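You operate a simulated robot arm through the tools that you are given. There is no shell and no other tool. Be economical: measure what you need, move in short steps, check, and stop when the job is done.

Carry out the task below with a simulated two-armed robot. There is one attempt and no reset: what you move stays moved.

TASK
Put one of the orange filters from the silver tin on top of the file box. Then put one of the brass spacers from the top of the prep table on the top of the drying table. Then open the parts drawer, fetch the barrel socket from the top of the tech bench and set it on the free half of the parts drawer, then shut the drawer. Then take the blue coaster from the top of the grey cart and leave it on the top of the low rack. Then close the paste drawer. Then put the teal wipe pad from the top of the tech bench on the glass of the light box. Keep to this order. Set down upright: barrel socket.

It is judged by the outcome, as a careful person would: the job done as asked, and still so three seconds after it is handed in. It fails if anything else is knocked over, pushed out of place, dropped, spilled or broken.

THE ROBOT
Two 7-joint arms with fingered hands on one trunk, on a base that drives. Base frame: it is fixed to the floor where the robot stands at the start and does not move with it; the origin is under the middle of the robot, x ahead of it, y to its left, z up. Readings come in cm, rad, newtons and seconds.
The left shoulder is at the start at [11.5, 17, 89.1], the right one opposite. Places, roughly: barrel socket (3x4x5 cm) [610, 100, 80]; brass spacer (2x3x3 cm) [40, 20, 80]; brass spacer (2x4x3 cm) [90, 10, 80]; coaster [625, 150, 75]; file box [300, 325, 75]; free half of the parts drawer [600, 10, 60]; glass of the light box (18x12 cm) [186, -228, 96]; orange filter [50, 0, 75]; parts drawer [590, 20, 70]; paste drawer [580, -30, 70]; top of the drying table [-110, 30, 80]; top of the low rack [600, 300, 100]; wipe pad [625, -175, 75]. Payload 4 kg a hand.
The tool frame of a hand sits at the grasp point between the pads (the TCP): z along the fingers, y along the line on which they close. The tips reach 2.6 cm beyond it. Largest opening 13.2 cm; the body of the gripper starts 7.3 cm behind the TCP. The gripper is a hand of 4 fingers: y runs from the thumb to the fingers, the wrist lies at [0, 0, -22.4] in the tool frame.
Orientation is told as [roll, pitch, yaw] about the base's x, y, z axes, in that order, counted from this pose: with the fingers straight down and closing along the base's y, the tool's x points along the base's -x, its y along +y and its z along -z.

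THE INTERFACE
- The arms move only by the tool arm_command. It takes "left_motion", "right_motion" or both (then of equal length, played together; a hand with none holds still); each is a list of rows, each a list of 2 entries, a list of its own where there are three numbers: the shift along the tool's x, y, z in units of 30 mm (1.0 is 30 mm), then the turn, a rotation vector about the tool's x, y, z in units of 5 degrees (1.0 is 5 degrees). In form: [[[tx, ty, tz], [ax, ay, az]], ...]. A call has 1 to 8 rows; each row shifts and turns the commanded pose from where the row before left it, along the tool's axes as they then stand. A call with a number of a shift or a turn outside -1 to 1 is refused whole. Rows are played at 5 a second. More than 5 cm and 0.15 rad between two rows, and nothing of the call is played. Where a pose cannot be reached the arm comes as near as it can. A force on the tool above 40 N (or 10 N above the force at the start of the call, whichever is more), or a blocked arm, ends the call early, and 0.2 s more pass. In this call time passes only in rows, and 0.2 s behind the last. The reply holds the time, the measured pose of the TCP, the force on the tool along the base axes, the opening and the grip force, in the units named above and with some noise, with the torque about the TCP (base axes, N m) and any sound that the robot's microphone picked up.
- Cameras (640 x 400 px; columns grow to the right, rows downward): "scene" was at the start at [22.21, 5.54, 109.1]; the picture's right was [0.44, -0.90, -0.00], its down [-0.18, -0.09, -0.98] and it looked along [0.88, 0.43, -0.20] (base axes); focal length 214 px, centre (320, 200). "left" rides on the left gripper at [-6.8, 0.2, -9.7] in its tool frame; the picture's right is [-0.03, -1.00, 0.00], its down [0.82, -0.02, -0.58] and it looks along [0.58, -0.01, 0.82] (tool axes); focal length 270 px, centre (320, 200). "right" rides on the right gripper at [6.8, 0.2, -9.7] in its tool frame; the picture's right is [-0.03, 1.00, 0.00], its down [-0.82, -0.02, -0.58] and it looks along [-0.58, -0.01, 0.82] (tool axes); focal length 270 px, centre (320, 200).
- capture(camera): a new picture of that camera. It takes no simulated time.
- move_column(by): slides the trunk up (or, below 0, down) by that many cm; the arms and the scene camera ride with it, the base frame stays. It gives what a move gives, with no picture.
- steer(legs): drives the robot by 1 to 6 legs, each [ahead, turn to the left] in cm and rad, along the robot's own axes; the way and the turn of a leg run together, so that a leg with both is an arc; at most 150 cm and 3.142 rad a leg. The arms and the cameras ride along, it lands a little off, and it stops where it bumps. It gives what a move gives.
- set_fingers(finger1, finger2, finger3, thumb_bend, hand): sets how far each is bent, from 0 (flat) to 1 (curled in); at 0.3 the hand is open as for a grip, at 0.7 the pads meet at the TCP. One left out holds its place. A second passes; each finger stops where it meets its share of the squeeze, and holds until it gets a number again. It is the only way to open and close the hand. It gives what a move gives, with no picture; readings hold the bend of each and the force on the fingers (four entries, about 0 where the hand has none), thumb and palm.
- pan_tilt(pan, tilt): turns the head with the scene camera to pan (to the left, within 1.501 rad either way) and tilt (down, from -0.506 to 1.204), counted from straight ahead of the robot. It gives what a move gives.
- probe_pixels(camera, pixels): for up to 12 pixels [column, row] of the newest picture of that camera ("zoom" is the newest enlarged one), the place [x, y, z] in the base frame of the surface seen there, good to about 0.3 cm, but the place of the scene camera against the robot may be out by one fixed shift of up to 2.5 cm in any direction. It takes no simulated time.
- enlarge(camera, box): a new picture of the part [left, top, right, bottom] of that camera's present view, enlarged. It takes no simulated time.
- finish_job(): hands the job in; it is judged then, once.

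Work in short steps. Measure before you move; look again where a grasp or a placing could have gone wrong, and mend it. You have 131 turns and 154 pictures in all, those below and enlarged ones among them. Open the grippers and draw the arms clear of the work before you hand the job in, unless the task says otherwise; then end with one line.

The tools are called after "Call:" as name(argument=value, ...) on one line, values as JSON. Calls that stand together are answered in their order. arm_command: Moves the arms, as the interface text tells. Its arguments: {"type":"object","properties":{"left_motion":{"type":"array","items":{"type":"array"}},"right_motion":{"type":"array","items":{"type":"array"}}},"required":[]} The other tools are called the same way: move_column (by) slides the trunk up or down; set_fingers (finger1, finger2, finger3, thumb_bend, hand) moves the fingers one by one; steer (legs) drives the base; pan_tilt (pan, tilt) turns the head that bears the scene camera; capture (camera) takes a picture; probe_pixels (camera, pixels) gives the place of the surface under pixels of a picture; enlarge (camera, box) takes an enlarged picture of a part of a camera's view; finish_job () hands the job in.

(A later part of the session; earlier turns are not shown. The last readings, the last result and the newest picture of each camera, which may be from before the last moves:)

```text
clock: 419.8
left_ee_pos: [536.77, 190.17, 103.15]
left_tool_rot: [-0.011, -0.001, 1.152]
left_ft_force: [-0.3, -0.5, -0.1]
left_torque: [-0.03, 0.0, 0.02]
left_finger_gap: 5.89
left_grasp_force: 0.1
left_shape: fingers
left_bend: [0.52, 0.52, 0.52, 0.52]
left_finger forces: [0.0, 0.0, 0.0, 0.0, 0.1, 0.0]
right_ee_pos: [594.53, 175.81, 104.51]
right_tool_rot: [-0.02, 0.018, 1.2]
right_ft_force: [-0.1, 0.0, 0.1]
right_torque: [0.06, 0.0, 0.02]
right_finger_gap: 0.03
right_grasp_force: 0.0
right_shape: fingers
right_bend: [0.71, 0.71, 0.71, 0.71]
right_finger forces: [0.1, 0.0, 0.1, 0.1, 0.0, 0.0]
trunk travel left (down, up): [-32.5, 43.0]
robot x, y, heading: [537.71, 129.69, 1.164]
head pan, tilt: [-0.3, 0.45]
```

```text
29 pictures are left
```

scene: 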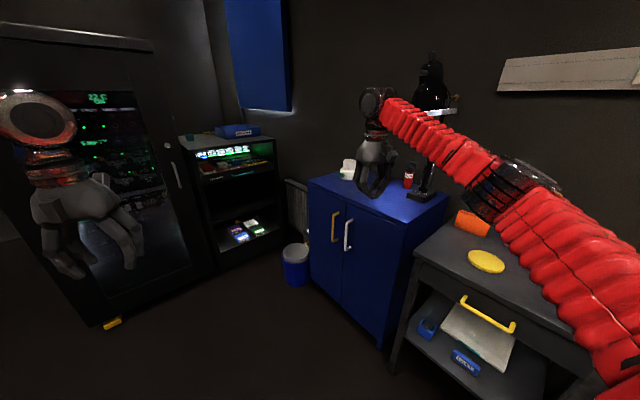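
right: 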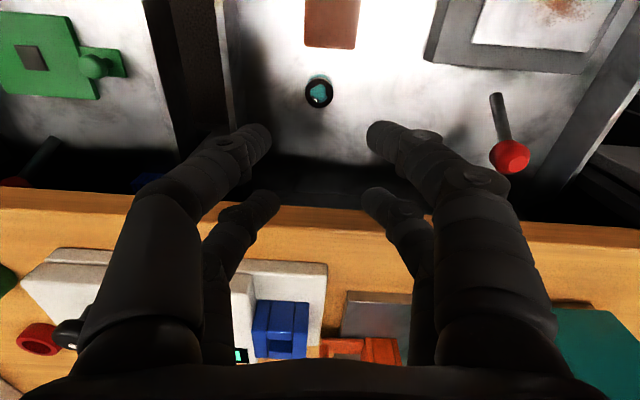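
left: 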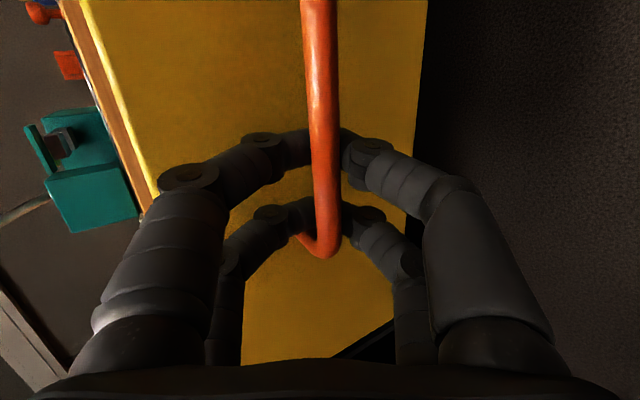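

The low rack is the black shelf unit at (230,190) with a blue box on top. I turn right toward the cart and move closer.

Call:
steer(legs=[[0, -0.45]])

Call:
steer(legs=[[0, -0.4]])

Call:
steer(legs=[[14, 0]])

Call:
set_fingers(hand="right", finger1=0.36, finger2=0.36, finger3=0.36, thumb_bend=0.36)

Call:
capture(camera="right")

Call:
pan_tilt(pan=-0.2, tilt=0.7)

Call:
capture(camera="scene")

```text
clock: 421.5
left_ee_pos: [563.57, 184.49, 103.16]
left_tool_rot: [-0.014, 0.0, 0.696]
left_ft_force: [0.7, -0.5, -0.2]
left_torque: [-0.03, -0.04, -0.01]
left_finger_gap: 5.92
left_grasp_force: 0.1
left_shape: fingers
left_bend: [0.52, 0.52, 0.52, 0.52]
left_finger forces: [0.0, 0.0, 0.0, 0.0, 0.0, 0.1]
right_ee_pos: [609.01, 146.23, 104.45]
right_tool_rot: [-0.02, 0.02, 0.744]
right_ft_force: [0.8, -0.9, 0.0]
right_torque: [0.01, 0.0, -0.03]
right_finger_gap: 0.0
right_grasp_force: 0.1
right_shape: fingers
right_bend: [0.71, 0.71, 0.71, 0.71]
right_finger forces: [0.0, 0.1, 0.1, 0.0, 0.0, 0.0]
trunk travel left (down, up): [-32.5, 43.0]
robot x, y, heading: [536.18, 131.8, 0.708]
head pan, tilt: [-0.3, 0.45]
```

```text
clock: 423.1
left_ee_pos: [582.14, 169.84, 103.19]
left_tool_rot: [-0.01, -0.001, 0.298]
left_ft_force: [-0.3, -0.5, 0.5]
left_torque: [0.02, 0.05, -0.03]
left_finger_gap: 5.92
left_grasp_force: 0.0
left_shape: fingers
left_bend: [0.52, 0.52, 0.52, 0.52]
left_finger forces: [0.1, 0.0, 0.0, 0.0, 0.1, 0.0]
right_ee_pos: [609.24, 116.86, 104.57]
right_tool_rot: [-0.021, 0.019, 0.345]
right_ft_force: [0.5, 0.3, -0.6]
right_torque: [0.03, 0.01, 0.0]
right_finger_gap: 0.03
right_grasp_force: 0.1
right_shape: fingers
right_bend: [0.71, 0.71, 0.71, 0.71]
right_finger forces: [0.1, 0.1, 0.0, 0.1, 0.0, 0.0]
trunk travel left (down, up): [-32.5, 43.0]
robot x, y, heading: [535.52, 134.47, 0.31]
head pan, tilt: [-0.3, 0.45]
```

```text
clock: 424.4
left_ee_pos: [595.64, 174.07, 103.12]
left_tool_rot: [-0.012, 0.002, 0.297]
left_ft_force: [0.2, 0.3, -0.3]
left_torque: [0.01, 0.02, 0.0]
left_finger_gap: 5.9
left_grasp_force: 0.0
left_shape: fingers
left_bend: [0.52, 0.52, 0.52, 0.52]
left_finger forces: [0.0, 0.1, 0.0, 0.0, 0.0, 0.0]
right_ee_pos: [622.67, 121.07, 104.39]
right_tool_rot: [-0.022, 0.022, 0.345]
right_ft_force: [0.0, 0.3, -0.1]
right_torque: [-0.01, 0.05, -0.02]
right_finger_gap: 0.0
right_grasp_force: 0.0
right_shape: fingers
right_bend: [0.71, 0.71, 0.71, 0.71]
right_finger forces: [0.1, 0.1, 0.0, 0.0, 0.0, 0.0]
trunk travel left (down, up): [-32.5, 43.0]
robot x, y, heading: [548.65, 138.98, 0.31]
head pan, tilt: [-0.3, 0.45]
```

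```text
clock: 425.4
left_ee_pos: [595.43, 174.11, 103.35]
left_tool_rot: [-0.013, -0.003, 0.298]
left_ft_force: [-0.1, 0.4, 0.5]
left_torque: [0.01, -0.01, -0.03]
left_finger_gap: 5.91
left_grasp_force: 0.1
left_shape: fingers
left_bend: [0.52, 0.52, 0.52, 0.52]
left_finger forces: [0.0, 0.0, 0.0, 0.1, 0.1, 0.0]
right_ee_pos: [622.59, 121.05, 104.68]
right_tool_rot: [-0.021, 0.017, 0.344]
right_ft_force: [-0.7, -0.8, 0.0]
right_torque: [0.01, 0.0, -0.01]
right_finger_gap: 11.28
right_grasp_force: 0.0
right_shape: fingers
right_bend: [0.36, 0.36, 0.36, 0.36]
right_finger forces: [0.0, 0.0, 0.1, 0.0, 0.0, 0.0]
trunk travel left (down, up): [-32.5, 43.0]
robot x, y, heading: [548.52, 138.88, 0.309]
head pan, tilt: [-0.3, 0.45]
```

```text
28 pictures are left
```

right: 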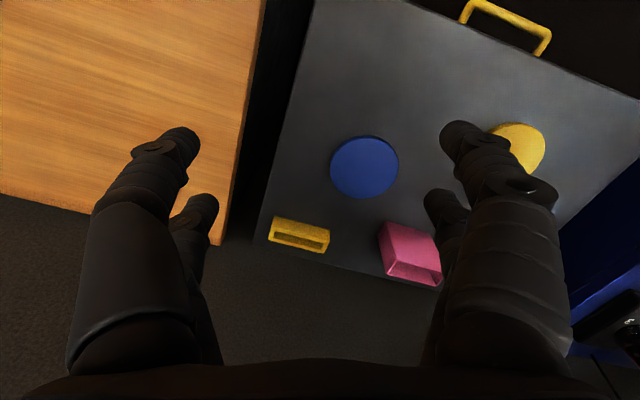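

```text
clock: 426.2
left_ee_pos: [595.46, 174.1, 103.27]
left_tool_rot: [-0.012, 0.0, 0.299]
left_ft_force: [-0.1, -0.8, 0.4]
left_torque: [0.01, 0.02, -0.03]
left_finger_gap: 5.91
left_grasp_force: 0.0
left_shape: fingers
left_bend: [0.52, 0.52, 0.52, 0.52]
left_finger forces: [0.0, 0.0, 0.0, 0.0, 0.1, 0.0]
right_ee_pos: [622.46, 121.03, 104.64]
right_tool_rot: [-0.021, 0.017, 0.343]
right_ft_force: [-0.7, -0.7, -0.9]
right_torque: [0.01, -0.01, 0.04]
right_finger_gap: 11.29
right_grasp_force: 0.2
right_shape: fingers
right_bend: [0.36, 0.36, 0.36, 0.36]
right_finger forces: [0.0, 0.0, 0.1, 0.0, 0.0, 0.1]
trunk travel left (down, up): [-32.5, 43.0]
robot x, y, heading: [548.84, 138.77, 0.313]
head pan, tilt: [-0.201, 0.7]
```

```text
27 pictures are left
```

scene: 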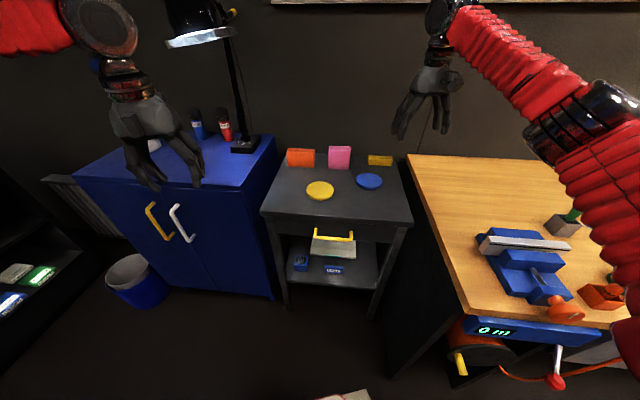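

The blue coaster is at (364,167) in the wrist view with clear space on its sides. I probe it.

Call:
probe_pixels(camera="right", pixels=[[364, 167], [335, 167], [393, 167], [364, 140], [364, 190], [320, 200], [400, 225], [440, 200], [360, 90]])

```text
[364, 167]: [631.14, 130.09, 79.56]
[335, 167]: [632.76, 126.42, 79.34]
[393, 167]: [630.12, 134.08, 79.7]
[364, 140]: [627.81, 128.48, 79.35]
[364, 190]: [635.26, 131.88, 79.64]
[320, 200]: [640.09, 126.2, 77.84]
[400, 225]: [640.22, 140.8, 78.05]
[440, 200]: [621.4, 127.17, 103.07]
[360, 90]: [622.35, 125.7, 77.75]
```

Coaster: centre (631.3,130.2), top 79.5, about 9 cm wide, 1.6 thick. I drive 6 cm closer, move over it and descend to z≈83.

Call:
steer(legs=[[6, 0]])

Call:
arm_command(right_motion=[[[-0.9, 0.97, 0], [0, 0, 0]], [[-0.9, 0.97, 0.4], [0, 0, 0]], [[0, 0, 1], [0, 0, 0]], [[0, 0, 1], [0, 0, 0]], [[0, 0, 1], [0, 0, 0]], [[0, 0, 1], [0, 0, 0]], [[0, 0, 1], [0, 0, 0]], [[0, 0, 1], [0, 0, 0]]])

Call:
capture(camera="right")

Call:
probe_pixels(camera="right", pixels=[[320, 150], [280, 150], [360, 150], [320, 110], [320, 190]])

```text
clock: 427.1
left_ee_pos: [601.4, 176.1, 103.2]
left_tool_rot: [-0.014, 0.001, 0.3]
left_ft_force: [0.1, -0.4, -0.2]
left_torque: [0.01, 0.03, 0.0]
left_finger_gap: 5.92
left_grasp_force: 0.0
left_shape: fingers
left_bend: [0.52, 0.52, 0.52, 0.52]
left_finger forces: [0.1, 0.0, 0.1, 0.1, 0.1, 0.0]
right_ee_pos: [628.67, 123.07, 104.49]
right_tool_rot: [-0.021, 0.02, 0.345]
right_ft_force: [0.8, 0.0, -0.3]
right_torque: [-0.01, 0.04, 0.01]
right_finger_gap: 11.28
right_grasp_force: 0.0
right_shape: fingers
right_bend: [0.36, 0.36, 0.36, 0.36]
right_finger forces: [0.0, 0.0, 0.1, 0.1, 0.0, 0.0]
trunk travel left (down, up): [-32.5, 43.0]
robot x, y, heading: [554.66, 140.63, 0.314]
head pan, tilt: [-0.201, 0.7]
```

```text
clock: 428.9
left_ee_pos: [601.18, 175.93, 103.32]
left_tool_rot: [-0.013, 0.001, 0.298]
left_ft_force: [0.5, 0.1, -0.2]
left_torque: [0.02, -0.01, -0.02]
left_finger_gap: 5.94
left_grasp_force: 0.0
left_shape: fingers
left_bend: [0.52, 0.52, 0.52, 0.52]
left_finger forces: [0.0, 0.1, 0.0, 0.0, 0.0, 0.0]
right_ee_pos: [631.22, 129.75, 85.21]
right_tool_rot: [-0.02, 0.019, 0.343]
right_ft_force: [-0.5, 0.4, 1.1]
right_torque: [-0.01, -0.01, 0.01]
right_finger_gap: 11.29
right_grasp_force: 0.1
right_shape: fingers
right_bend: [0.36, 0.36, 0.36, 0.36]
right_finger forces: [0.1, 0.0, 0.1, 0.0, 0.1, 0.0]
trunk travel left (down, up): [-32.5, 43.0]
robot x, y, heading: [555.05, 140.32, 0.313]
head pan, tilt: [-0.201, 0.7]
```

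```text
26 pictures are left
```

right: 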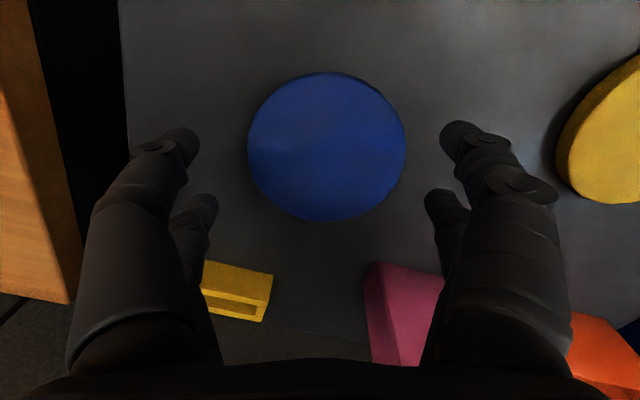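

```text
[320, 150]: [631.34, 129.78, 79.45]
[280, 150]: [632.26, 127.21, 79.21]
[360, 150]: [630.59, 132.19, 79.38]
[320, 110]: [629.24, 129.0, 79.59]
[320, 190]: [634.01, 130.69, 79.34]
```

Well centred. I descend to z≈81, then close on the rim.

Call:
arm_command(right_motion=[[[0, 0.1, 0.5], [0, 0, 0]], [[0, 0, 0.5], [0, 0, 0]], [[0, 0, 0.25], [0, 0, 0]], [[0, 0, 0.15], [0, 0, 0]]])

Call:
set_fingers(hand="right", finger1=0.55, finger2=0.55, finger3=0.55, thumb_bend=0.55)

Call:
capture(camera="right")

```text
clock: 429.9
left_ee_pos: [601.17, 175.9, 103.37]
left_tool_rot: [-0.012, 0.0, 0.298]
left_ft_force: [0.9, 0.2, -0.6]
left_torque: [-0.02, -0.02, 0.04]
left_finger_gap: 5.91
left_grasp_force: 0.0
left_shape: fingers
left_bend: [0.52, 0.52, 0.52, 0.52]
left_finger forces: [0.0, 0.0, 0.0, 0.1, 0.1, 0.1]
right_ee_pos: [631.07, 129.96, 80.97]
right_tool_rot: [-0.021, 0.018, 0.343]
right_ft_force: [-0.2, 0.5, -0.3]
right_torque: [0.03, 0.02, 0.01]
right_finger_gap: 11.28
right_grasp_force: 0.9
right_shape: fingers
right_bend: [0.36, 0.36, 0.36, 0.36]
right_finger forces: [0.0, 0.7, 0.1, 0.0, 0.0, 0.0]
trunk travel left (down, up): [-32.5, 43.0]
robot x, y, heading: [554.81, 140.95, 0.306]
head pan, tilt: [-0.201, 0.7]
```

```text
clock: 430.9
left_ee_pos: [601.09, 175.96, 103.33]
left_tool_rot: [-0.012, -0.001, 0.299]
left_ft_force: [0.1, -0.4, 0.1]
left_torque: [0.0, 0.0, -0.01]
left_finger_gap: 5.91
left_grasp_force: 0.1
left_shape: fingers
left_bend: [0.52, 0.52, 0.52, 0.52]
left_finger forces: [0.1, 0.0, 0.0, 0.0, 0.1, 0.0]
right_ee_pos: [631.08, 130.13, 81.18]
right_tool_rot: [-0.019, 0.016, 0.343]
right_ft_force: [5.1, 1.5, 13.5]
right_torque: [0.74, 0.36, -0.25]
right_finger_gap: 8.08
right_grasp_force: 20.2
right_shape: fingers
right_bend: [0.45, 0.4, 0.44, 0.51]
right_finger forces: [19.4, 8.4, 6.5, 0.1, 6.5, 0.0]
trunk travel left (down, up): [-32.5, 43.0]
robot x, y, heading: [554.5, 140.71, 0.312]
head pan, tilt: [-0.201, 0.7]
```

```text
25 pictures are left
```

right: 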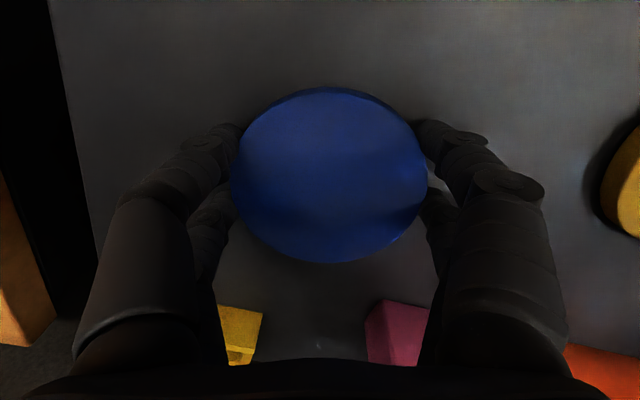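

The coaster is gripped on its rim (20 N). I lift 5 cm and check.

Call:
arm_command(right_motion=[[[0, 0, -0.3], [0, 0, 0]], [[0, 0, -0.4], [0, 0, 0]], [[0, 0, -0.5], [0, 0, 0]], [[0, 0, -0.5], [0, 0, 0]]])

Call:
capture(camera="right")

```text
clock: 431.9
left_ee_pos: [601.14, 175.96, 103.38]
left_tool_rot: [-0.013, 0.001, 0.299]
left_ft_force: [-0.1, 0.4, -0.3]
left_torque: [-0.02, -0.03, 0.01]
left_finger_gap: 5.9
left_grasp_force: 0.1
left_shape: fingers
left_bend: [0.52, 0.52, 0.52, 0.52]
left_finger forces: [0.0, 0.0, 0.0, 0.0, 0.0, 0.0]
right_ee_pos: [631.21, 130.06, 86.15]
right_tool_rot: [-0.021, 0.019, 0.344]
right_ft_force: [0.1, -0.1, -0.5]
right_torque: [0.0, -0.03, 0.01]
right_finger_gap: 8.03
right_grasp_force: 14.1
right_shape: fingers
right_bend: [0.45, 0.4, 0.44, 0.51]
right_finger forces: [6.9, 7.6, 7.1, 0.1, 6.8, 0.0]
trunk travel left (down, up): [-32.5, 43.0]
robot x, y, heading: [554.63, 140.79, 0.313]
head pan, tilt: [-0.201, 0.7]
```

```text
24 pictures are left
```

right: 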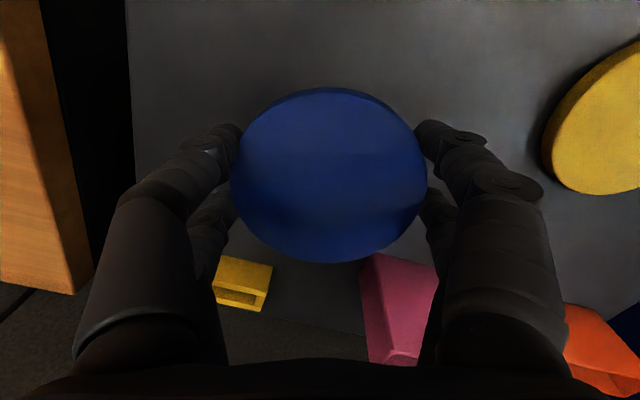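

Held level. I raise well above the rack's height, back away from the cart, turn north and look at the low rack.

Call:
arm_command(right_motion=[[[0, 0, -1], [0, 0, 0]], [[0, 0, -1], [0, 0, 0]], [[0, 0, -1], [0, 0, 0]], [[0, 0, -1], [0, 0, 0]]])

Call:
move_column(by=22)

Call:
steer(legs=[[-55, 0]])

Call:
steer(legs=[[0, 0.5]])

Call:
steer(legs=[[0, 0.5]])

Call:
pan_tilt(pan=-0.3, tilt=0.5)

Call:
capture(camera="scene")

Call:
probe_pixels(camera="scene", pixels=[[320, 130], [280, 130], [360, 140], [240, 140], [320, 160], [320, 230], [400, 230], [240, 250], [160, 200], [280, 200], [450, 200], [320, 110]])

```text
clock: 432.9
left_ee_pos: [601.1, 176.01, 103.27]
left_tool_rot: [-0.011, -0.001, 0.299]
left_ft_force: [-0.1, -0.4, -0.3]
left_torque: [0.01, -0.02, -0.04]
left_finger_gap: 5.92
left_grasp_force: 0.1
left_shape: fingers
left_bend: [0.52, 0.52, 0.52, 0.52]
left_finger forces: [0.0, 0.0, 0.0, 0.0, 0.0, 0.0]
right_ee_pos: [631.15, 130.24, 98.2]
right_tool_rot: [-0.021, 0.019, 0.343]
right_ft_force: [-0.9, -0.2, -0.2]
right_torque: [-0.02, 0.0, 0.0]
right_finger_gap: 8.03
right_grasp_force: 13.9
right_shape: fingers
right_bend: [0.45, 0.4, 0.44, 0.51]
right_finger forces: [6.9, 7.5, 7.2, 0.0, 6.8, 0.1]
trunk travel left (down, up): [-32.5, 43.0]
robot x, y, heading: [554.4, 141.08, 0.312]
head pan, tilt: [-0.201, 0.7]
```

```text
clock: 435.3
left_ee_pos: [601.34, 175.94, 125.22]
left_tool_rot: [-0.012, 0.0, 0.3]
left_ft_force: [0.2, -0.1, 0.4]
left_torque: [-0.01, 0.01, 0.0]
left_finger_gap: 5.9
left_grasp_force: 0.0
left_shape: fingers
left_bend: [0.52, 0.52, 0.52, 0.52]
left_finger forces: [0.1, 0.0, 0.1, 0.1, 0.1, 0.0]
right_ee_pos: [630.84, 130.21, 121.69]
right_tool_rot: [-0.023, -0.007, 0.344]
right_ft_force: [-0.2, 0.8, -1.0]
right_torque: [-0.01, -0.01, -0.02]
right_finger_gap: 8.01
right_grasp_force: 14.6
right_shape: fingers
right_bend: [0.45, 0.4, 0.44, 0.51]
right_finger forces: [6.9, 7.6, 7.2, 0.0, 6.6, 0.0]
trunk travel left (down, up): [-54.5, 21.0]
robot x, y, heading: [554.65, 140.51, 0.317]
head pan, tilt: [-0.201, 0.7]
```

```text
clock: 438.4
left_ee_pos: [549.27, 159.43, 125.4]
left_tool_rot: [-0.012, 0.0, 0.302]
left_ft_force: [0.8, -0.2, 0.7]
left_torque: [-0.01, -0.02, -0.04]
left_finger_gap: 5.91
left_grasp_force: 0.2
left_shape: fingers
left_bend: [0.52, 0.52, 0.52, 0.52]
left_finger forces: [0.0, 0.0, 0.0, 0.0, 0.0, 0.1]
right_ee_pos: [579.07, 113.64, 121.78]
right_tool_rot: [-0.021, -0.009, 0.348]
right_ft_force: [-0.1, 0.4, -0.3]
right_torque: [0.01, -0.01, -0.02]
right_finger_gap: 8.0
right_grasp_force: 14.2
right_shape: fingers
right_bend: [0.45, 0.4, 0.44, 0.51]
right_finger forces: [6.9, 7.6, 7.2, 0.1, 6.8, 0.0]
trunk travel left (down, up): [-54.5, 21.0]
robot x, y, heading: [503.17, 124.06, 0.308]
head pan, tilt: [-0.201, 0.7]
```

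```text
clock: 440.1
left_ee_pos: [530.2, 175.48, 125.44]
left_tool_rot: [-0.015, 0.0, 0.732]
left_ft_force: [0.6, 0.2, -0.2]
left_torque: [0.0, -0.03, 0.02]
left_finger_gap: 5.92
left_grasp_force: 0.1
left_shape: fingers
left_bend: [0.52, 0.52, 0.52, 0.52]
left_finger forces: [0.0, 0.0, 0.0, 0.1, 0.0, 0.0]
right_ee_pos: [576.29, 146.36, 121.79]
right_tool_rot: [-0.022, -0.004, 0.775]
right_ft_force: [-0.1, -0.4, -0.3]
right_torque: [-0.05, -0.02, 0.01]
right_finger_gap: 7.94
right_grasp_force: 13.9
right_shape: fingers
right_bend: [0.45, 0.4, 0.44, 0.51]
right_finger forces: [7.0, 7.5, 7.1, 0.0, 6.8, 0.1]
trunk travel left (down, up): [-54.5, 21.0]
robot x, y, heading: [504.85, 121.69, 0.759]
head pan, tilt: [-0.201, 0.7]
stopped in leg 1: the robot was blocked; the commanded pose is now the measured one
```

```text
clock: 441.9
left_ee_pos: [501.87, 181.53, 125.44]
left_tool_rot: [-0.012, 0.0, 1.23]
left_ft_force: [-0.4, -0.2, 0.2]
left_torque: [0.01, 0.03, 0.01]
left_finger_gap: 5.92
left_grasp_force: 0.0
left_shape: fingers
left_bend: [0.52, 0.52, 0.52, 0.52]
left_finger forces: [0.1, 0.1, 0.1, 0.0, 0.0, 0.1]
right_ee_pos: [556.26, 177.93, 121.77]
right_tool_rot: [-0.02, -0.002, 1.274]
right_ft_force: [-0.8, -0.3, -0.5]
right_torque: [-0.04, -0.04, 0.01]
right_finger_gap: 7.97
right_grasp_force: 14.2
right_shape: fingers
right_bend: [0.45, 0.4, 0.44, 0.51]
right_finger forces: [6.8, 7.6, 7.3, 0.0, 6.5, 0.1]
trunk travel left (down, up): [-54.5, 21.0]
robot x, y, heading: [507.96, 120.87, 1.25]
head pan, tilt: [-0.201, 0.7]
```

```text
clock: 442.6
left_ee_pos: [501.92, 181.56, 125.57]
left_tool_rot: [-0.013, -0.001, 1.228]
left_ft_force: [0.0, -1.5, -0.3]
left_torque: [-0.02, -0.05, 0.02]
left_finger_gap: 5.92
left_grasp_force: 0.1
left_shape: fingers
left_bend: [0.52, 0.52, 0.52, 0.52]
left_finger forces: [0.0, 0.1, 0.0, 0.0, 0.0, 0.0]
right_ee_pos: [556.27, 177.89, 121.76]
right_tool_rot: [-0.02, -0.004, 1.272]
right_ft_force: [-0.3, 0.4, -1.5]
right_torque: [0.0, -0.01, 0.02]
right_finger_gap: 7.92
right_grasp_force: 14.2
right_shape: fingers
right_bend: [0.45, 0.4, 0.44, 0.51]
right_finger forces: [7.2, 7.6, 7.2, 0.0, 6.8, 0.0]
trunk travel left (down, up): [-54.5, 21.0]
robot x, y, heading: [507.7, 121.34, 1.245]
head pan, tilt: [-0.3, 0.499]
```

```text
23 pictures are left
```

scene: 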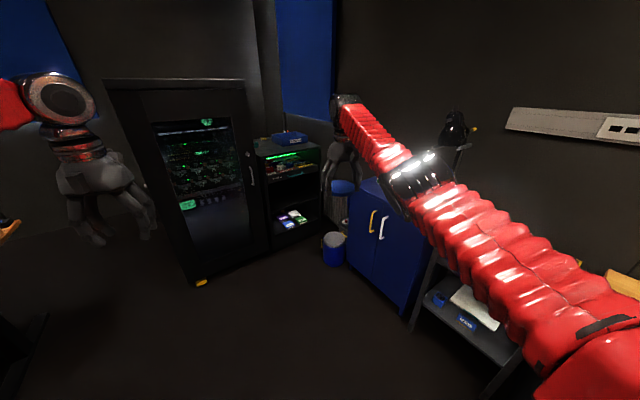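

```text
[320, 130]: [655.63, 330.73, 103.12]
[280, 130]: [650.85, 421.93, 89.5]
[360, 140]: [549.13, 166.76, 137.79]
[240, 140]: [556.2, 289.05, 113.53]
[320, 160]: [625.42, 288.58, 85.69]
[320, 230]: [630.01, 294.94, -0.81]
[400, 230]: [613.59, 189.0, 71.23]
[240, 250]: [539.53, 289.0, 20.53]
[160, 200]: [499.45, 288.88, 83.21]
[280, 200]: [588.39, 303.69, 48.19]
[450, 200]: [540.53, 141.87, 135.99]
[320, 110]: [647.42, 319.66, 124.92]
```

The rack and tall cabinet face −y (front at y≈288). I zoom on the rack top and measure it along with the bin and the blue cabinet front.

Call:
enlarge(camera="scene", box=[230, 110, 400, 270])

Call:
probe_pixels(camera="scene", pixels=[[265, 152], [290, 150], [310, 146], [265, 145], [275, 148], [290, 138], [333, 250], [330, 235], [365, 225], [350, 235], [303, 142], [318, 143]])

```text
2.50 times, centred on (315, 190) of scene
```

zoom: 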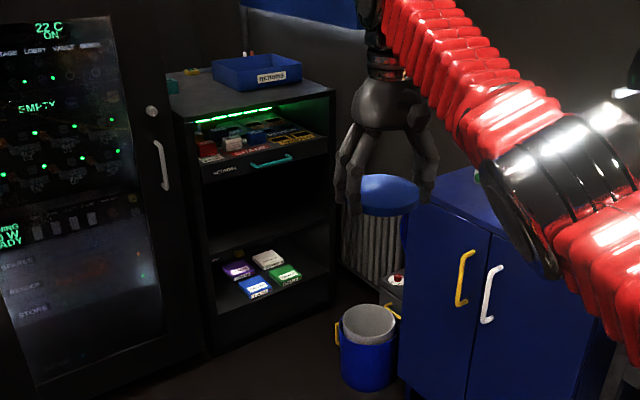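

```text
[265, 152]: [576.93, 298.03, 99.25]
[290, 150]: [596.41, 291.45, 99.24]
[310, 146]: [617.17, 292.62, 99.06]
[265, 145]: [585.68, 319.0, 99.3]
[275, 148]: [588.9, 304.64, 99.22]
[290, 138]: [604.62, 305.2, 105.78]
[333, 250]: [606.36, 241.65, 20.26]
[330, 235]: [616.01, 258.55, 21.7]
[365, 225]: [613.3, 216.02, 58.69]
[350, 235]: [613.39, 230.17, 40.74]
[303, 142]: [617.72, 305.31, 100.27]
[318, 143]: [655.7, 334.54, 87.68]
```

Rack top z≈99.5, free area x 578–593, y 290–300; blue box farther right/back. By geometry, heading 1.29 and 121 cm ahead brings the coaster right over (587,296).

Call:
steer(legs=[[0, 0.045]])

Call:
steer(legs=[[116, 0]])

Call:
pan_tilt(pan=-0.35, tilt=0.6)

Call:
capture(camera="scene")

Call:
capture(camera="right")

Call:
probe_pixels(camera="right", pixels=[[320, 60], [260, 60], [380, 60], [220, 90], [440, 90], [320, 20], [200, 40], [440, 40], [320, 280], [280, 300], [360, 300], [500, 60]])

```text
clock: 443.4
left_ee_pos: [499.13, 181.19, 125.39]
left_tool_rot: [-0.014, 0.001, 1.275]
left_ft_force: [0.4, -0.7, 0.0]
left_torque: [0.01, -0.02, -0.01]
left_finger_gap: 5.89
left_grasp_force: 0.1
left_shape: fingers
left_bend: [0.52, 0.52, 0.52, 0.52]
left_finger forces: [0.0, 0.0, 0.0, 0.0, 0.0, 0.1]
right_ee_pos: [553.65, 180.08, 121.73]
right_tool_rot: [-0.023, -0.004, 1.319]
right_ft_force: [0.0, -0.2, -0.3]
right_torque: [-0.04, 0.0, -0.04]
right_finger_gap: 7.93
right_grasp_force: 14.6
right_shape: fingers
right_bend: [0.45, 0.4, 0.44, 0.51]
right_finger forces: [7.0, 7.7, 7.1, 0.0, 6.8, 0.0]
trunk travel left (down, up): [-54.5, 21.0]
robot x, y, heading: [508.41, 121.32, 1.297]
head pan, tilt: [-0.3, 0.499]
```

```text
clock: 448.3
left_ee_pos: [524.27, 278.45, 125.98]
left_tool_rot: [-0.009, 0.02, 1.292]
left_ft_force: [-0.4, -6.2, -2.9]
left_torque: [0.53, -0.16, 0.03]
left_finger_gap: 5.92
left_grasp_force: 0.1
left_shape: fingers
left_bend: [0.52, 0.52, 0.52, 0.52]
left_finger forces: [0.0, 0.0, 0.0, 0.0, 0.1, 0.0]
right_ee_pos: [578.94, 279.3, 121.88]
right_tool_rot: [-0.02, -0.002, 1.34]
right_ft_force: [-0.2, 0.0, -1.1]
right_torque: [0.02, 0.01, 0.01]
right_finger_gap: 7.93
right_grasp_force: 14.2
right_shape: fingers
right_bend: [0.45, 0.4, 0.44, 0.51]
right_finger forces: [7.1, 7.7, 7.4, 0.0, 6.8, 0.0]
trunk travel left (down, up): [-54.5, 21.0]
robot x, y, heading: [534.62, 219.43, 1.318]
head pan, tilt: [-0.3, 0.499]
stopped in leg 1: the force on the tool passed its limit (the readings are from after the stop); the commanded pose is now the measured one
```

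```text
clock: 448.9
left_ee_pos: [524.34, 278.34, 125.79]
left_tool_rot: [-0.008, 0.02, 1.293]
left_ft_force: [0.0, -8.3, -2.7]
left_torque: [0.6, 0.04, -0.11]
left_finger_gap: 5.92
left_grasp_force: 0.1
left_shape: fingers
left_bend: [0.52, 0.52, 0.52, 0.52]
left_finger forces: [0.0, 0.0, 0.1, 0.0, 0.0, 0.1]
right_ee_pos: [579.05, 279.33, 121.9]
right_tool_rot: [-0.02, -0.004, 1.337]
right_ft_force: [0.9, 0.3, -0.7]
right_torque: [-0.01, 0.0, -0.01]
right_finger_gap: 7.96
right_grasp_force: 14.3
right_shape: fingers
right_bend: [0.45, 0.4, 0.44, 0.51]
right_finger forces: [7.0, 7.7, 7.3, 0.0, 6.8, 0.0]
trunk travel left (down, up): [-54.5, 21.0]
robot x, y, heading: [534.48, 219.65, 1.321]
head pan, tilt: [-0.351, 0.6]
```

```text
21 pictures are left
```

scene: 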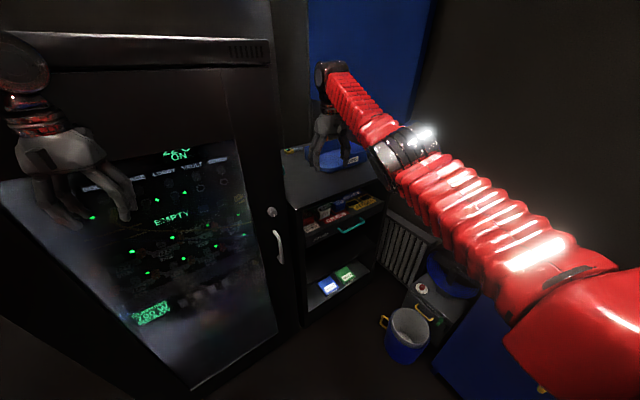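

```text
20 pictures are left
```

right: 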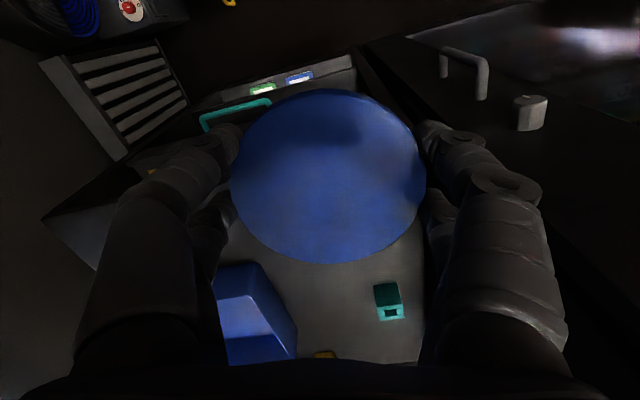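

```text
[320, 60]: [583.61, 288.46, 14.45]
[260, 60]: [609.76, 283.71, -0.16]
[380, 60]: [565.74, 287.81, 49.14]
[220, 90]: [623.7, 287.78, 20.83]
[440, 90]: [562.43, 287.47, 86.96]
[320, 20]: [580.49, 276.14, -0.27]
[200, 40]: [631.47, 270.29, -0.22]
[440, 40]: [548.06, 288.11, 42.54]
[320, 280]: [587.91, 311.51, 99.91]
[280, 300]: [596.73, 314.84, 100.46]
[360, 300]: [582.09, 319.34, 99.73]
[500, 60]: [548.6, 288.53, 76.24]
```

The left hand touched the tall cabinet lightly. I pull it well back, shift the right hand 3.4 cm right, and go 17 cm ahead.

Call:
arm_command(left_motion=[[[1, 0, 0], [0, 0, 0]], [[1, 0, 0], [0, 0, 0]], [[1, 0, 0], [0, 0, 0]], [[1, 0, 0], [0, 0, 0]], [[1, 0, 0], [0, 0, 0]], [[1, 0, 0], [0, 0, 0]], [[0.8, 0, 0], [0, 0, 0]]], right_motion=[[[0, -0.57, 0], [0, 0, 0]], [[0, -0.57, 0], [0, 0, 0]], [[0, 0, 0], [0, 0, 0]], [[0, 0, 0], [0, 0, 0]], [[0, 0, 0], [0, 0, 0]], [[0, 0, 0], [0, 0, 0]], [[0, 0, 0], [0, 0, 0]]])

Call:
steer(legs=[[17, 0]])

Call:
arm_command(right_motion=[[[0, 0, 1], [0, 0, 0]], [[0, 0, 1], [0, 0, 0]], [[0, 0, 1], [0, 0, 0]], [[0, 0, 1], [0, 0, 0]]])

Call:
capture(camera="right")

Call:
probe_pixels(camera="right", pixels=[[320, 300], [320, 280], [240, 280], [400, 300], [320, 70], [420, 260], [215, 250]])

```text
clock: 450.5
left_ee_pos: [518.75, 258.9, 126.38]
left_tool_rot: [-0.012, 0.019, 1.291]
left_ft_force: [-0.7, 0.3, 0.6]
left_torque: [-0.02, 0.02, 0.0]
left_finger_gap: 5.92
left_grasp_force: 0.1
left_shape: fingers
left_bend: [0.52, 0.52, 0.52, 0.52]
left_finger forces: [0.0, 0.0, 0.0, 0.1, 0.0, 0.1]
right_ee_pos: [582.4, 278.54, 121.98]
right_tool_rot: [-0.022, -0.003, 1.339]
right_ft_force: [0.6, 0.4, -0.1]
right_torque: [-0.02, 0.04, -0.01]
right_finger_gap: 7.96
right_grasp_force: 13.9
right_shape: fingers
right_bend: [0.45, 0.4, 0.44, 0.51]
right_finger forces: [6.9, 7.6, 7.3, 0.0, 6.8, 0.0]
trunk travel left (down, up): [-54.5, 21.0]
robot x, y, heading: [534.58, 219.56, 1.323]
head pan, tilt: [-0.351, 0.6]
```

```text
clock: 452.0
left_ee_pos: [523.02, 275.61, 126.28]
left_tool_rot: [-0.01, 0.021, 1.295]
left_ft_force: [0.4, -0.3, -0.8]
left_torque: [-0.02, 0.04, -0.02]
left_finger_gap: 5.91
left_grasp_force: 0.1
left_shape: fingers
left_bend: [0.52, 0.52, 0.52, 0.52]
left_finger forces: [0.0, 0.0, 0.1, 0.0, 0.0, 0.0]
right_ee_pos: [586.38, 295.55, 121.71]
right_tool_rot: [-0.021, 0.001, 1.342]
right_ft_force: [-1.1, 0.3, -0.6]
right_torque: [-0.05, 0.0, 0.0]
right_finger_gap: 7.92
right_grasp_force: 14.1
right_shape: fingers
right_bend: [0.45, 0.4, 0.44, 0.51]
right_finger forces: [6.9, 7.7, 7.3, 0.0, 6.6, 0.0]
trunk travel left (down, up): [-54.5, 21.0]
robot x, y, heading: [538.78, 235.78, 1.32]
head pan, tilt: [-0.351, 0.6]
```

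```text
clock: 453.0
left_ee_pos: [522.99, 275.59, 126.46]
left_tool_rot: [-0.009, 0.02, 1.295]
left_ft_force: [-0.4, -0.3, 1.0]
left_torque: [-0.01, 0.0, 0.03]
left_finger_gap: 5.92
left_grasp_force: 0.0
left_shape: fingers
left_bend: [0.52, 0.52, 0.52, 0.52]
left_finger forces: [0.1, 0.0, 0.0, 0.0, 0.0, 0.1]
right_ee_pos: [586.7, 295.44, 109.63]
right_tool_rot: [-0.021, -0.001, 1.341]
right_ft_force: [-0.9, 0.0, 0.1]
right_torque: [-0.01, -0.03, 0.01]
right_finger_gap: 7.94
right_grasp_force: 14.2
right_shape: fingers
right_bend: [0.45, 0.4, 0.44, 0.51]
right_finger forces: [6.9, 7.6, 7.3, 0.0, 6.6, 0.0]
trunk travel left (down, up): [-54.5, 21.0]
robot x, y, heading: [539.17, 236.16, 1.328]
head pan, tilt: [-0.351, 0.6]
```

```text
19 pictures are left
```

right: 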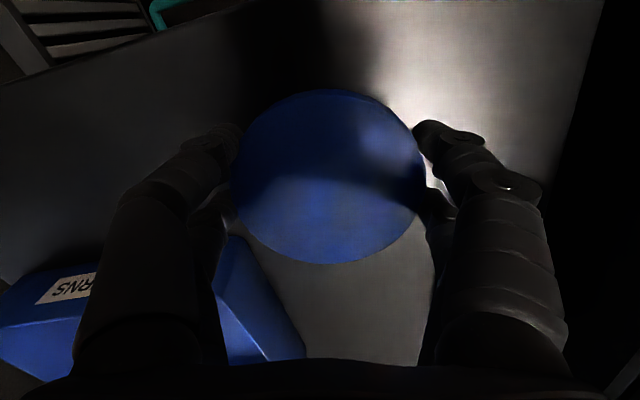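

```text
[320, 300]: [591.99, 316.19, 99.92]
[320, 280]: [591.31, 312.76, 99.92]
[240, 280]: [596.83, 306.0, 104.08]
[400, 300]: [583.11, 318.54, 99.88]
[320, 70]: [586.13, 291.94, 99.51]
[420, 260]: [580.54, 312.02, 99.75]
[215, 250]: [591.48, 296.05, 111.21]
```

The rack top (z 99.8) is free under the coaster; the box starts near (595,303). I shift 1.5 cm left, lower to z≈103.2, open and rise.

Call:
arm_command(right_motion=[[[0, 0.5, 0], [0, 0, 0]], [[0, 0, 0.7], [0, 0, 0]], [[0, 0, 0.7], [0, 0, 0]], [[0, 0, 0.5], [0, 0, 0]], [[0, 0, 0.22], [0, 0, 0]]])

Call:
set_fingers(hand="right", finger1=0.36, finger2=0.36, finger3=0.36, thumb_bend=0.36)

Call:
arm_command(right_motion=[[[0, 0, -0.5], [0, 0, 0]], [[0, 0, -1], [0, 0, 0]], [[0, 0, -1], [0, 0, 0]], [[0, 0, -1], [0, 0, 0]], [[0, 0, -1], [0, 0, 0]], [[0, 0, -1], [0, 0, 0]], [[0, 0, -1], [0, 0, 0]]])

Call:
capture(camera="right")

```text
clock: 454.2
left_ee_pos: [522.91, 275.55, 126.4]
left_tool_rot: [-0.009, 0.019, 1.296]
left_ft_force: [0.5, 0.4, 0.3]
left_torque: [-0.03, 0.02, 0.0]
left_finger_gap: 5.91
left_grasp_force: 0.1
left_shape: fingers
left_bend: [0.52, 0.52, 0.52, 0.52]
left_finger forces: [0.1, 0.0, 0.0, 0.0, 0.1, 0.0]
right_ee_pos: [585.32, 295.6, 103.54]
right_tool_rot: [-0.022, -0.003, 1.342]
right_ft_force: [0.4, 0.0, -1.9]
right_torque: [0.03, -0.02, 0.01]
right_finger_gap: 7.95
right_grasp_force: 13.7
right_shape: fingers
right_bend: [0.45, 0.4, 0.44, 0.51]
right_finger forces: [6.8, 7.8, 7.3, 0.0, 6.6, 0.0]
trunk travel left (down, up): [-54.5, 21.0]
robot x, y, heading: [538.78, 236.22, 1.322]
head pan, tilt: [-0.351, 0.6]
```

```text
clock: 455.2
left_ee_pos: [523.02, 275.55, 126.35]
left_tool_rot: [-0.009, 0.019, 1.296]
left_ft_force: [-1.0, -0.3, -0.5]
left_torque: [0.01, 0.01, 0.02]
left_finger_gap: 5.9
left_grasp_force: 0.1
left_shape: fingers
left_bend: [0.52, 0.52, 0.52, 0.52]
left_finger forces: [0.1, 0.0, 0.0, 0.1, 0.0, 0.0]
right_ee_pos: [585.18, 295.58, 103.55]
right_tool_rot: [-0.021, -0.001, 1.341]
right_ft_force: [-0.4, -0.1, 0.6]
right_torque: [-0.01, -0.01, 0.0]
right_finger_gap: 11.28
right_grasp_force: 0.1
right_shape: fingers
right_bend: [0.36, 0.36, 0.36, 0.36]
right_finger forces: [0.1, 0.0, 0.1, 0.0, 0.0, 0.1]
trunk travel left (down, up): [-54.5, 21.0]
robot x, y, heading: [538.91, 236.24, 1.329]
head pan, tilt: [-0.351, 0.6]
```

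```text
clock: 456.8
left_ee_pos: [522.84, 275.49, 126.34]
left_tool_rot: [-0.009, 0.02, 1.295]
left_ft_force: [0.2, -1.2, -0.3]
left_torque: [0.01, 0.0, -0.01]
left_finger_gap: 5.89
left_grasp_force: 0.1
left_shape: fingers
left_bend: [0.52, 0.52, 0.52, 0.52]
left_finger forces: [0.0, 0.1, 0.0, 0.1, 0.0, 0.0]
right_ee_pos: [584.75, 295.65, 123.3]
right_tool_rot: [-0.021, -0.002, 1.343]
right_ft_force: [0.7, -0.4, -0.8]
right_torque: [-0.01, -0.04, 0.0]
right_finger_gap: 11.29
right_grasp_force: 0.0
right_shape: fingers
right_bend: [0.36, 0.36, 0.36, 0.36]
right_finger forces: [0.0, 0.0, 0.0, 0.0, 0.0, 0.1]
trunk travel left (down, up): [-54.5, 21.0]
robot x, y, heading: [539.07, 236.18, 1.325]
head pan, tilt: [-0.351, 0.6]
```

```text
18 pictures are left
```

right: 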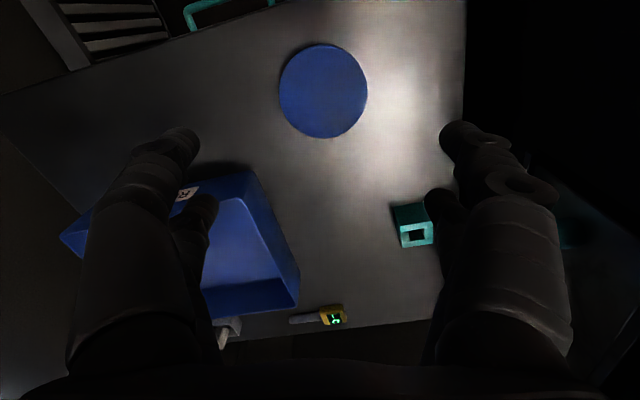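

The coaster lies on the low rack. Now back along the same path toward the drawers, turn to face the bench, lower the trunk and make a fist for the paste drawer.

Call:
steer(legs=[[-120, 0]])

Call:
steer(legs=[[-118, 0]])

Call:
steer(legs=[[0, -0.45]])

Call:
steer(legs=[[0, -0.45]])

Call:
steer(legs=[[0, -0.42]])

Call:
set_fingers(hand="right", finger1=0.71, finger2=0.71, finger3=0.71, thumb_bend=0.71)

Call:
move_column(by=-38)

Call:
pan_tilt(pan=-0.2, tilt=0.6)

Call:
capture(camera="scene")

```text
clock: 463.0
left_ee_pos: [493.07, 155.45, 126.37]
left_tool_rot: [-0.008, 0.02, 1.302]
left_ft_force: [-0.7, 0.5, 0.0]
left_torque: [0.01, 0.01, 0.01]
left_finger_gap: 5.93
left_grasp_force: 0.1
left_shape: fingers
left_bend: [0.52, 0.52, 0.52, 0.52]
left_finger forces: [0.0, 0.1, 0.1, 0.0, 0.1, 0.0]
right_ee_pos: [554.74, 175.9, 123.09]
right_tool_rot: [-0.021, -0.002, 1.349]
right_ft_force: [-0.3, 0.4, -0.4]
right_torque: [0.02, 0.02, -0.04]
right_finger_gap: 11.27
right_grasp_force: 0.0
right_shape: fingers
right_bend: [0.36, 0.36, 0.36, 0.36]
right_finger forces: [0.0, 0.0, 0.1, 0.0, 0.0, 0.1]
trunk travel left (down, up): [-54.5, 21.0]
robot x, y, heading: [509.35, 116.55, 1.335]
head pan, tilt: [-0.351, 0.6]
```

```text
clock: 469.0
left_ee_pos: [465.04, 41.81, 126.47]
left_tool_rot: [-0.008, 0.019, 1.286]
left_ft_force: [-0.1, -0.2, 0.3]
left_torque: [0.01, 0.0, 0.02]
left_finger_gap: 5.95
left_grasp_force: 0.1
left_shape: fingers
left_bend: [0.52, 0.52, 0.52, 0.52]
left_finger forces: [0.0, 0.0, 0.0, 0.0, 0.1, 0.0]
right_ee_pos: [527.1, 61.33, 123.2]
right_tool_rot: [-0.022, -0.001, 1.331]
right_ft_force: [-0.7, 0.1, 0.3]
right_torque: [0.02, 0.0, -0.02]
right_finger_gap: 11.3
right_grasp_force: 0.1
right_shape: fingers
right_bend: [0.36, 0.36, 0.36, 0.36]
right_finger forces: [0.0, 0.1, 0.1, 0.0, 0.0, 0.0]
trunk travel left (down, up): [-54.5, 21.0]
robot x, y, heading: [480.92, 2.15, 1.313]
head pan, tilt: [-0.351, 0.6]
```

```text
clock: 470.7
left_ee_pos: [483.16, 44.54, 126.5]
left_tool_rot: [-0.008, 0.02, 0.847]
left_ft_force: [0.4, -0.3, 0.4]
left_torque: [0.02, 0.0, 0.0]
left_finger_gap: 5.9
left_grasp_force: 0.1
left_shape: fingers
left_bend: [0.52, 0.52, 0.52, 0.52]
left_finger forces: [0.0, 0.0, 0.0, 0.0, 0.0, 0.0]
right_ee_pos: [547.53, 36.16, 123.63]
right_tool_rot: [-0.022, -0.01, 0.898]
right_ft_force: [0.0, -0.3, 0.0]
right_torque: [-0.01, 0.06, -0.03]
right_finger_gap: 11.33
right_grasp_force: 0.0
right_shape: fingers
right_bend: [0.36, 0.36, 0.36, 0.36]
right_finger forces: [0.0, 0.0, 0.0, 0.0, 0.1, 0.1]
trunk travel left (down, up): [-54.5, 21.0]
robot x, y, heading: [478.61, 3.75, 0.874]
head pan, tilt: [-0.351, 0.6]
stopped in leg 1: the robot was blocked; the commanded pose is now the measured one
```

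```text
clock: 472.2
left_ee_pos: [496.82, 40.97, 126.74]
left_tool_rot: [-0.009, 0.017, 0.497]
left_ft_force: [0.3, -1.1, 0.3]
left_torque: [0.04, 0.02, 0.01]
left_finger_gap: 5.91
left_grasp_force: 0.0
left_shape: fingers
left_bend: [0.52, 0.52, 0.52, 0.52]
left_finger forces: [0.0, 0.0, 0.0, 0.1, 0.0, 0.0]
right_ee_pos: [553.97, 10.71, 123.89]
right_tool_rot: [-0.025, -0.02, 0.55]
right_ft_force: [-0.4, -0.2, -1.0]
right_torque: [0.05, 0.03, 0.02]
right_finger_gap: 11.36
right_grasp_force: 0.1
right_shape: fingers
right_bend: [0.36, 0.36, 0.36, 0.36]
right_finger forces: [0.0, 0.0, 0.1, 0.0, 0.1, 0.0]
trunk travel left (down, up): [-54.5, 21.0]
robot x, y, heading: [477.67, 5.5, 0.514]
head pan, tilt: [-0.351, 0.6]
stopped in leg 1: the robot was blocked; the commanded pose is now the measured one
```

```text
clock: 474.3
left_ee_pos: [510.03, 29.81, 126.67]
left_tool_rot: [-0.009, 0.018, 0.075]
left_ft_force: [-0.4, 0.7, 1.0]
left_torque: [0.05, -0.01, 0.04]
left_finger_gap: 5.9
left_grasp_force: 0.0
left_shape: fingers
left_bend: [0.52, 0.52, 0.52, 0.52]
left_finger forces: [0.0, 0.0, 0.0, 0.0, 0.1, 0.0]
right_ee_pos: [549.4, -21.28, 123.85]
right_tool_rot: [-0.024, -0.013, 0.125]
right_ft_force: [1.4, 0.7, -0.7]
right_torque: [0.06, 0.02, 0.03]
right_finger_gap: 11.31
right_grasp_force: 0.0
right_shape: fingers
right_bend: [0.36, 0.36, 0.36, 0.36]
right_finger forces: [0.0, 0.1, 0.1, 0.0, 0.1, 0.0]
trunk travel left (down, up): [-54.5, 21.0]
robot x, y, heading: [477.52, 8.23, 0.093]
head pan, tilt: [-0.351, 0.6]
stopped in leg 1: the robot was blocked; the commanded pose is now the measured one
```

```text
clock: 475.3
left_ee_pos: [510.0, 30.1, 126.59]
left_tool_rot: [-0.013, 0.02, 0.071]
left_ft_force: [-0.1, 0.5, 0.4]
left_torque: [-0.04, 0.04, -0.01]
left_finger_gap: 5.91
left_grasp_force: 0.0
left_shape: fingers
left_bend: [0.52, 0.52, 0.52, 0.52]
left_finger forces: [0.1, 0.0, 0.0, 0.0, 0.0, 0.0]
right_ee_pos: [549.55, -21.02, 123.91]
right_tool_rot: [-0.026, -0.013, 0.124]
right_ft_force: [0.0, 1.1, 0.1]
right_torque: [-0.02, 0.0, 0.02]
right_finger_gap: 0.01
right_grasp_force: 0.1
right_shape: fingers
right_bend: [0.71, 0.71, 0.71, 0.71]
right_finger forces: [0.1, 0.0, 0.0, 0.0, 0.0, 0.0]
trunk travel left (down, up): [-54.5, 21.0]
robot x, y, heading: [477.64, 8.08, 0.1]
head pan, tilt: [-0.351, 0.6]
```

```text
clock: 478.9
left_ee_pos: [510.05, 30.16, 88.71]
left_tool_rot: [-0.011, 0.017, 0.073]
left_ft_force: [0.0, -0.1, 0.0]
left_torque: [0.04, -0.02, -0.03]
left_finger_gap: 5.91
left_grasp_force: 0.1
left_shape: fingers
left_bend: [0.52, 0.52, 0.52, 0.52]
left_finger forces: [0.0, 0.0, 0.1, 0.0, 0.1, 0.0]
right_ee_pos: [549.5, -21.14, 86.11]
right_tool_rot: [-0.025, -0.013, 0.123]
right_ft_force: [-0.6, 0.5, -0.3]
right_torque: [-0.03, -0.01, 0.01]
right_finger_gap: 0.0
right_grasp_force: 0.1
right_shape: fingers
right_bend: [0.71, 0.71, 0.71, 0.71]
right_finger forces: [0.0, 0.0, 0.1, 0.0, 0.0, 0.0]
trunk travel left (down, up): [-16.5, 59.0]
robot x, y, heading: [477.84, 7.83, 0.095]
head pan, tilt: [-0.351, 0.6]
```

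```text
clock: 479.6
left_ee_pos: [510.19, 30.15, 88.74]
left_tool_rot: [-0.009, 0.019, 0.074]
left_ft_force: [-0.3, -0.1, 0.3]
left_torque: [0.0, -0.01, -0.03]
left_finger_gap: 5.94
left_grasp_force: 0.0
left_shape: fingers
left_bend: [0.52, 0.52, 0.52, 0.52]
left_finger forces: [0.1, 0.1, 0.1, 0.0, 0.0, 0.1]
right_ee_pos: [549.41, -21.08, 85.94]
right_tool_rot: [-0.029, -0.015, 0.124]
right_ft_force: [-0.3, -0.5, 0.4]
right_torque: [0.05, 0.02, -0.01]
right_finger_gap: 0.0
right_grasp_force: 0.1
right_shape: fingers
right_bend: [0.71, 0.71, 0.71, 0.71]
right_finger forces: [0.0, 0.1, 0.0, 0.1, 0.0, 0.1]
trunk travel left (down, up): [-16.5, 59.0]
robot x, y, heading: [477.83, 7.85, 0.092]
head pan, tilt: [-0.201, 0.6]
```

```text
17 pictures are left
```

scene: 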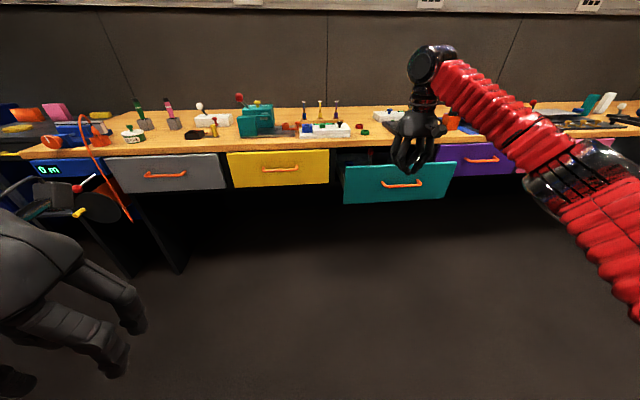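

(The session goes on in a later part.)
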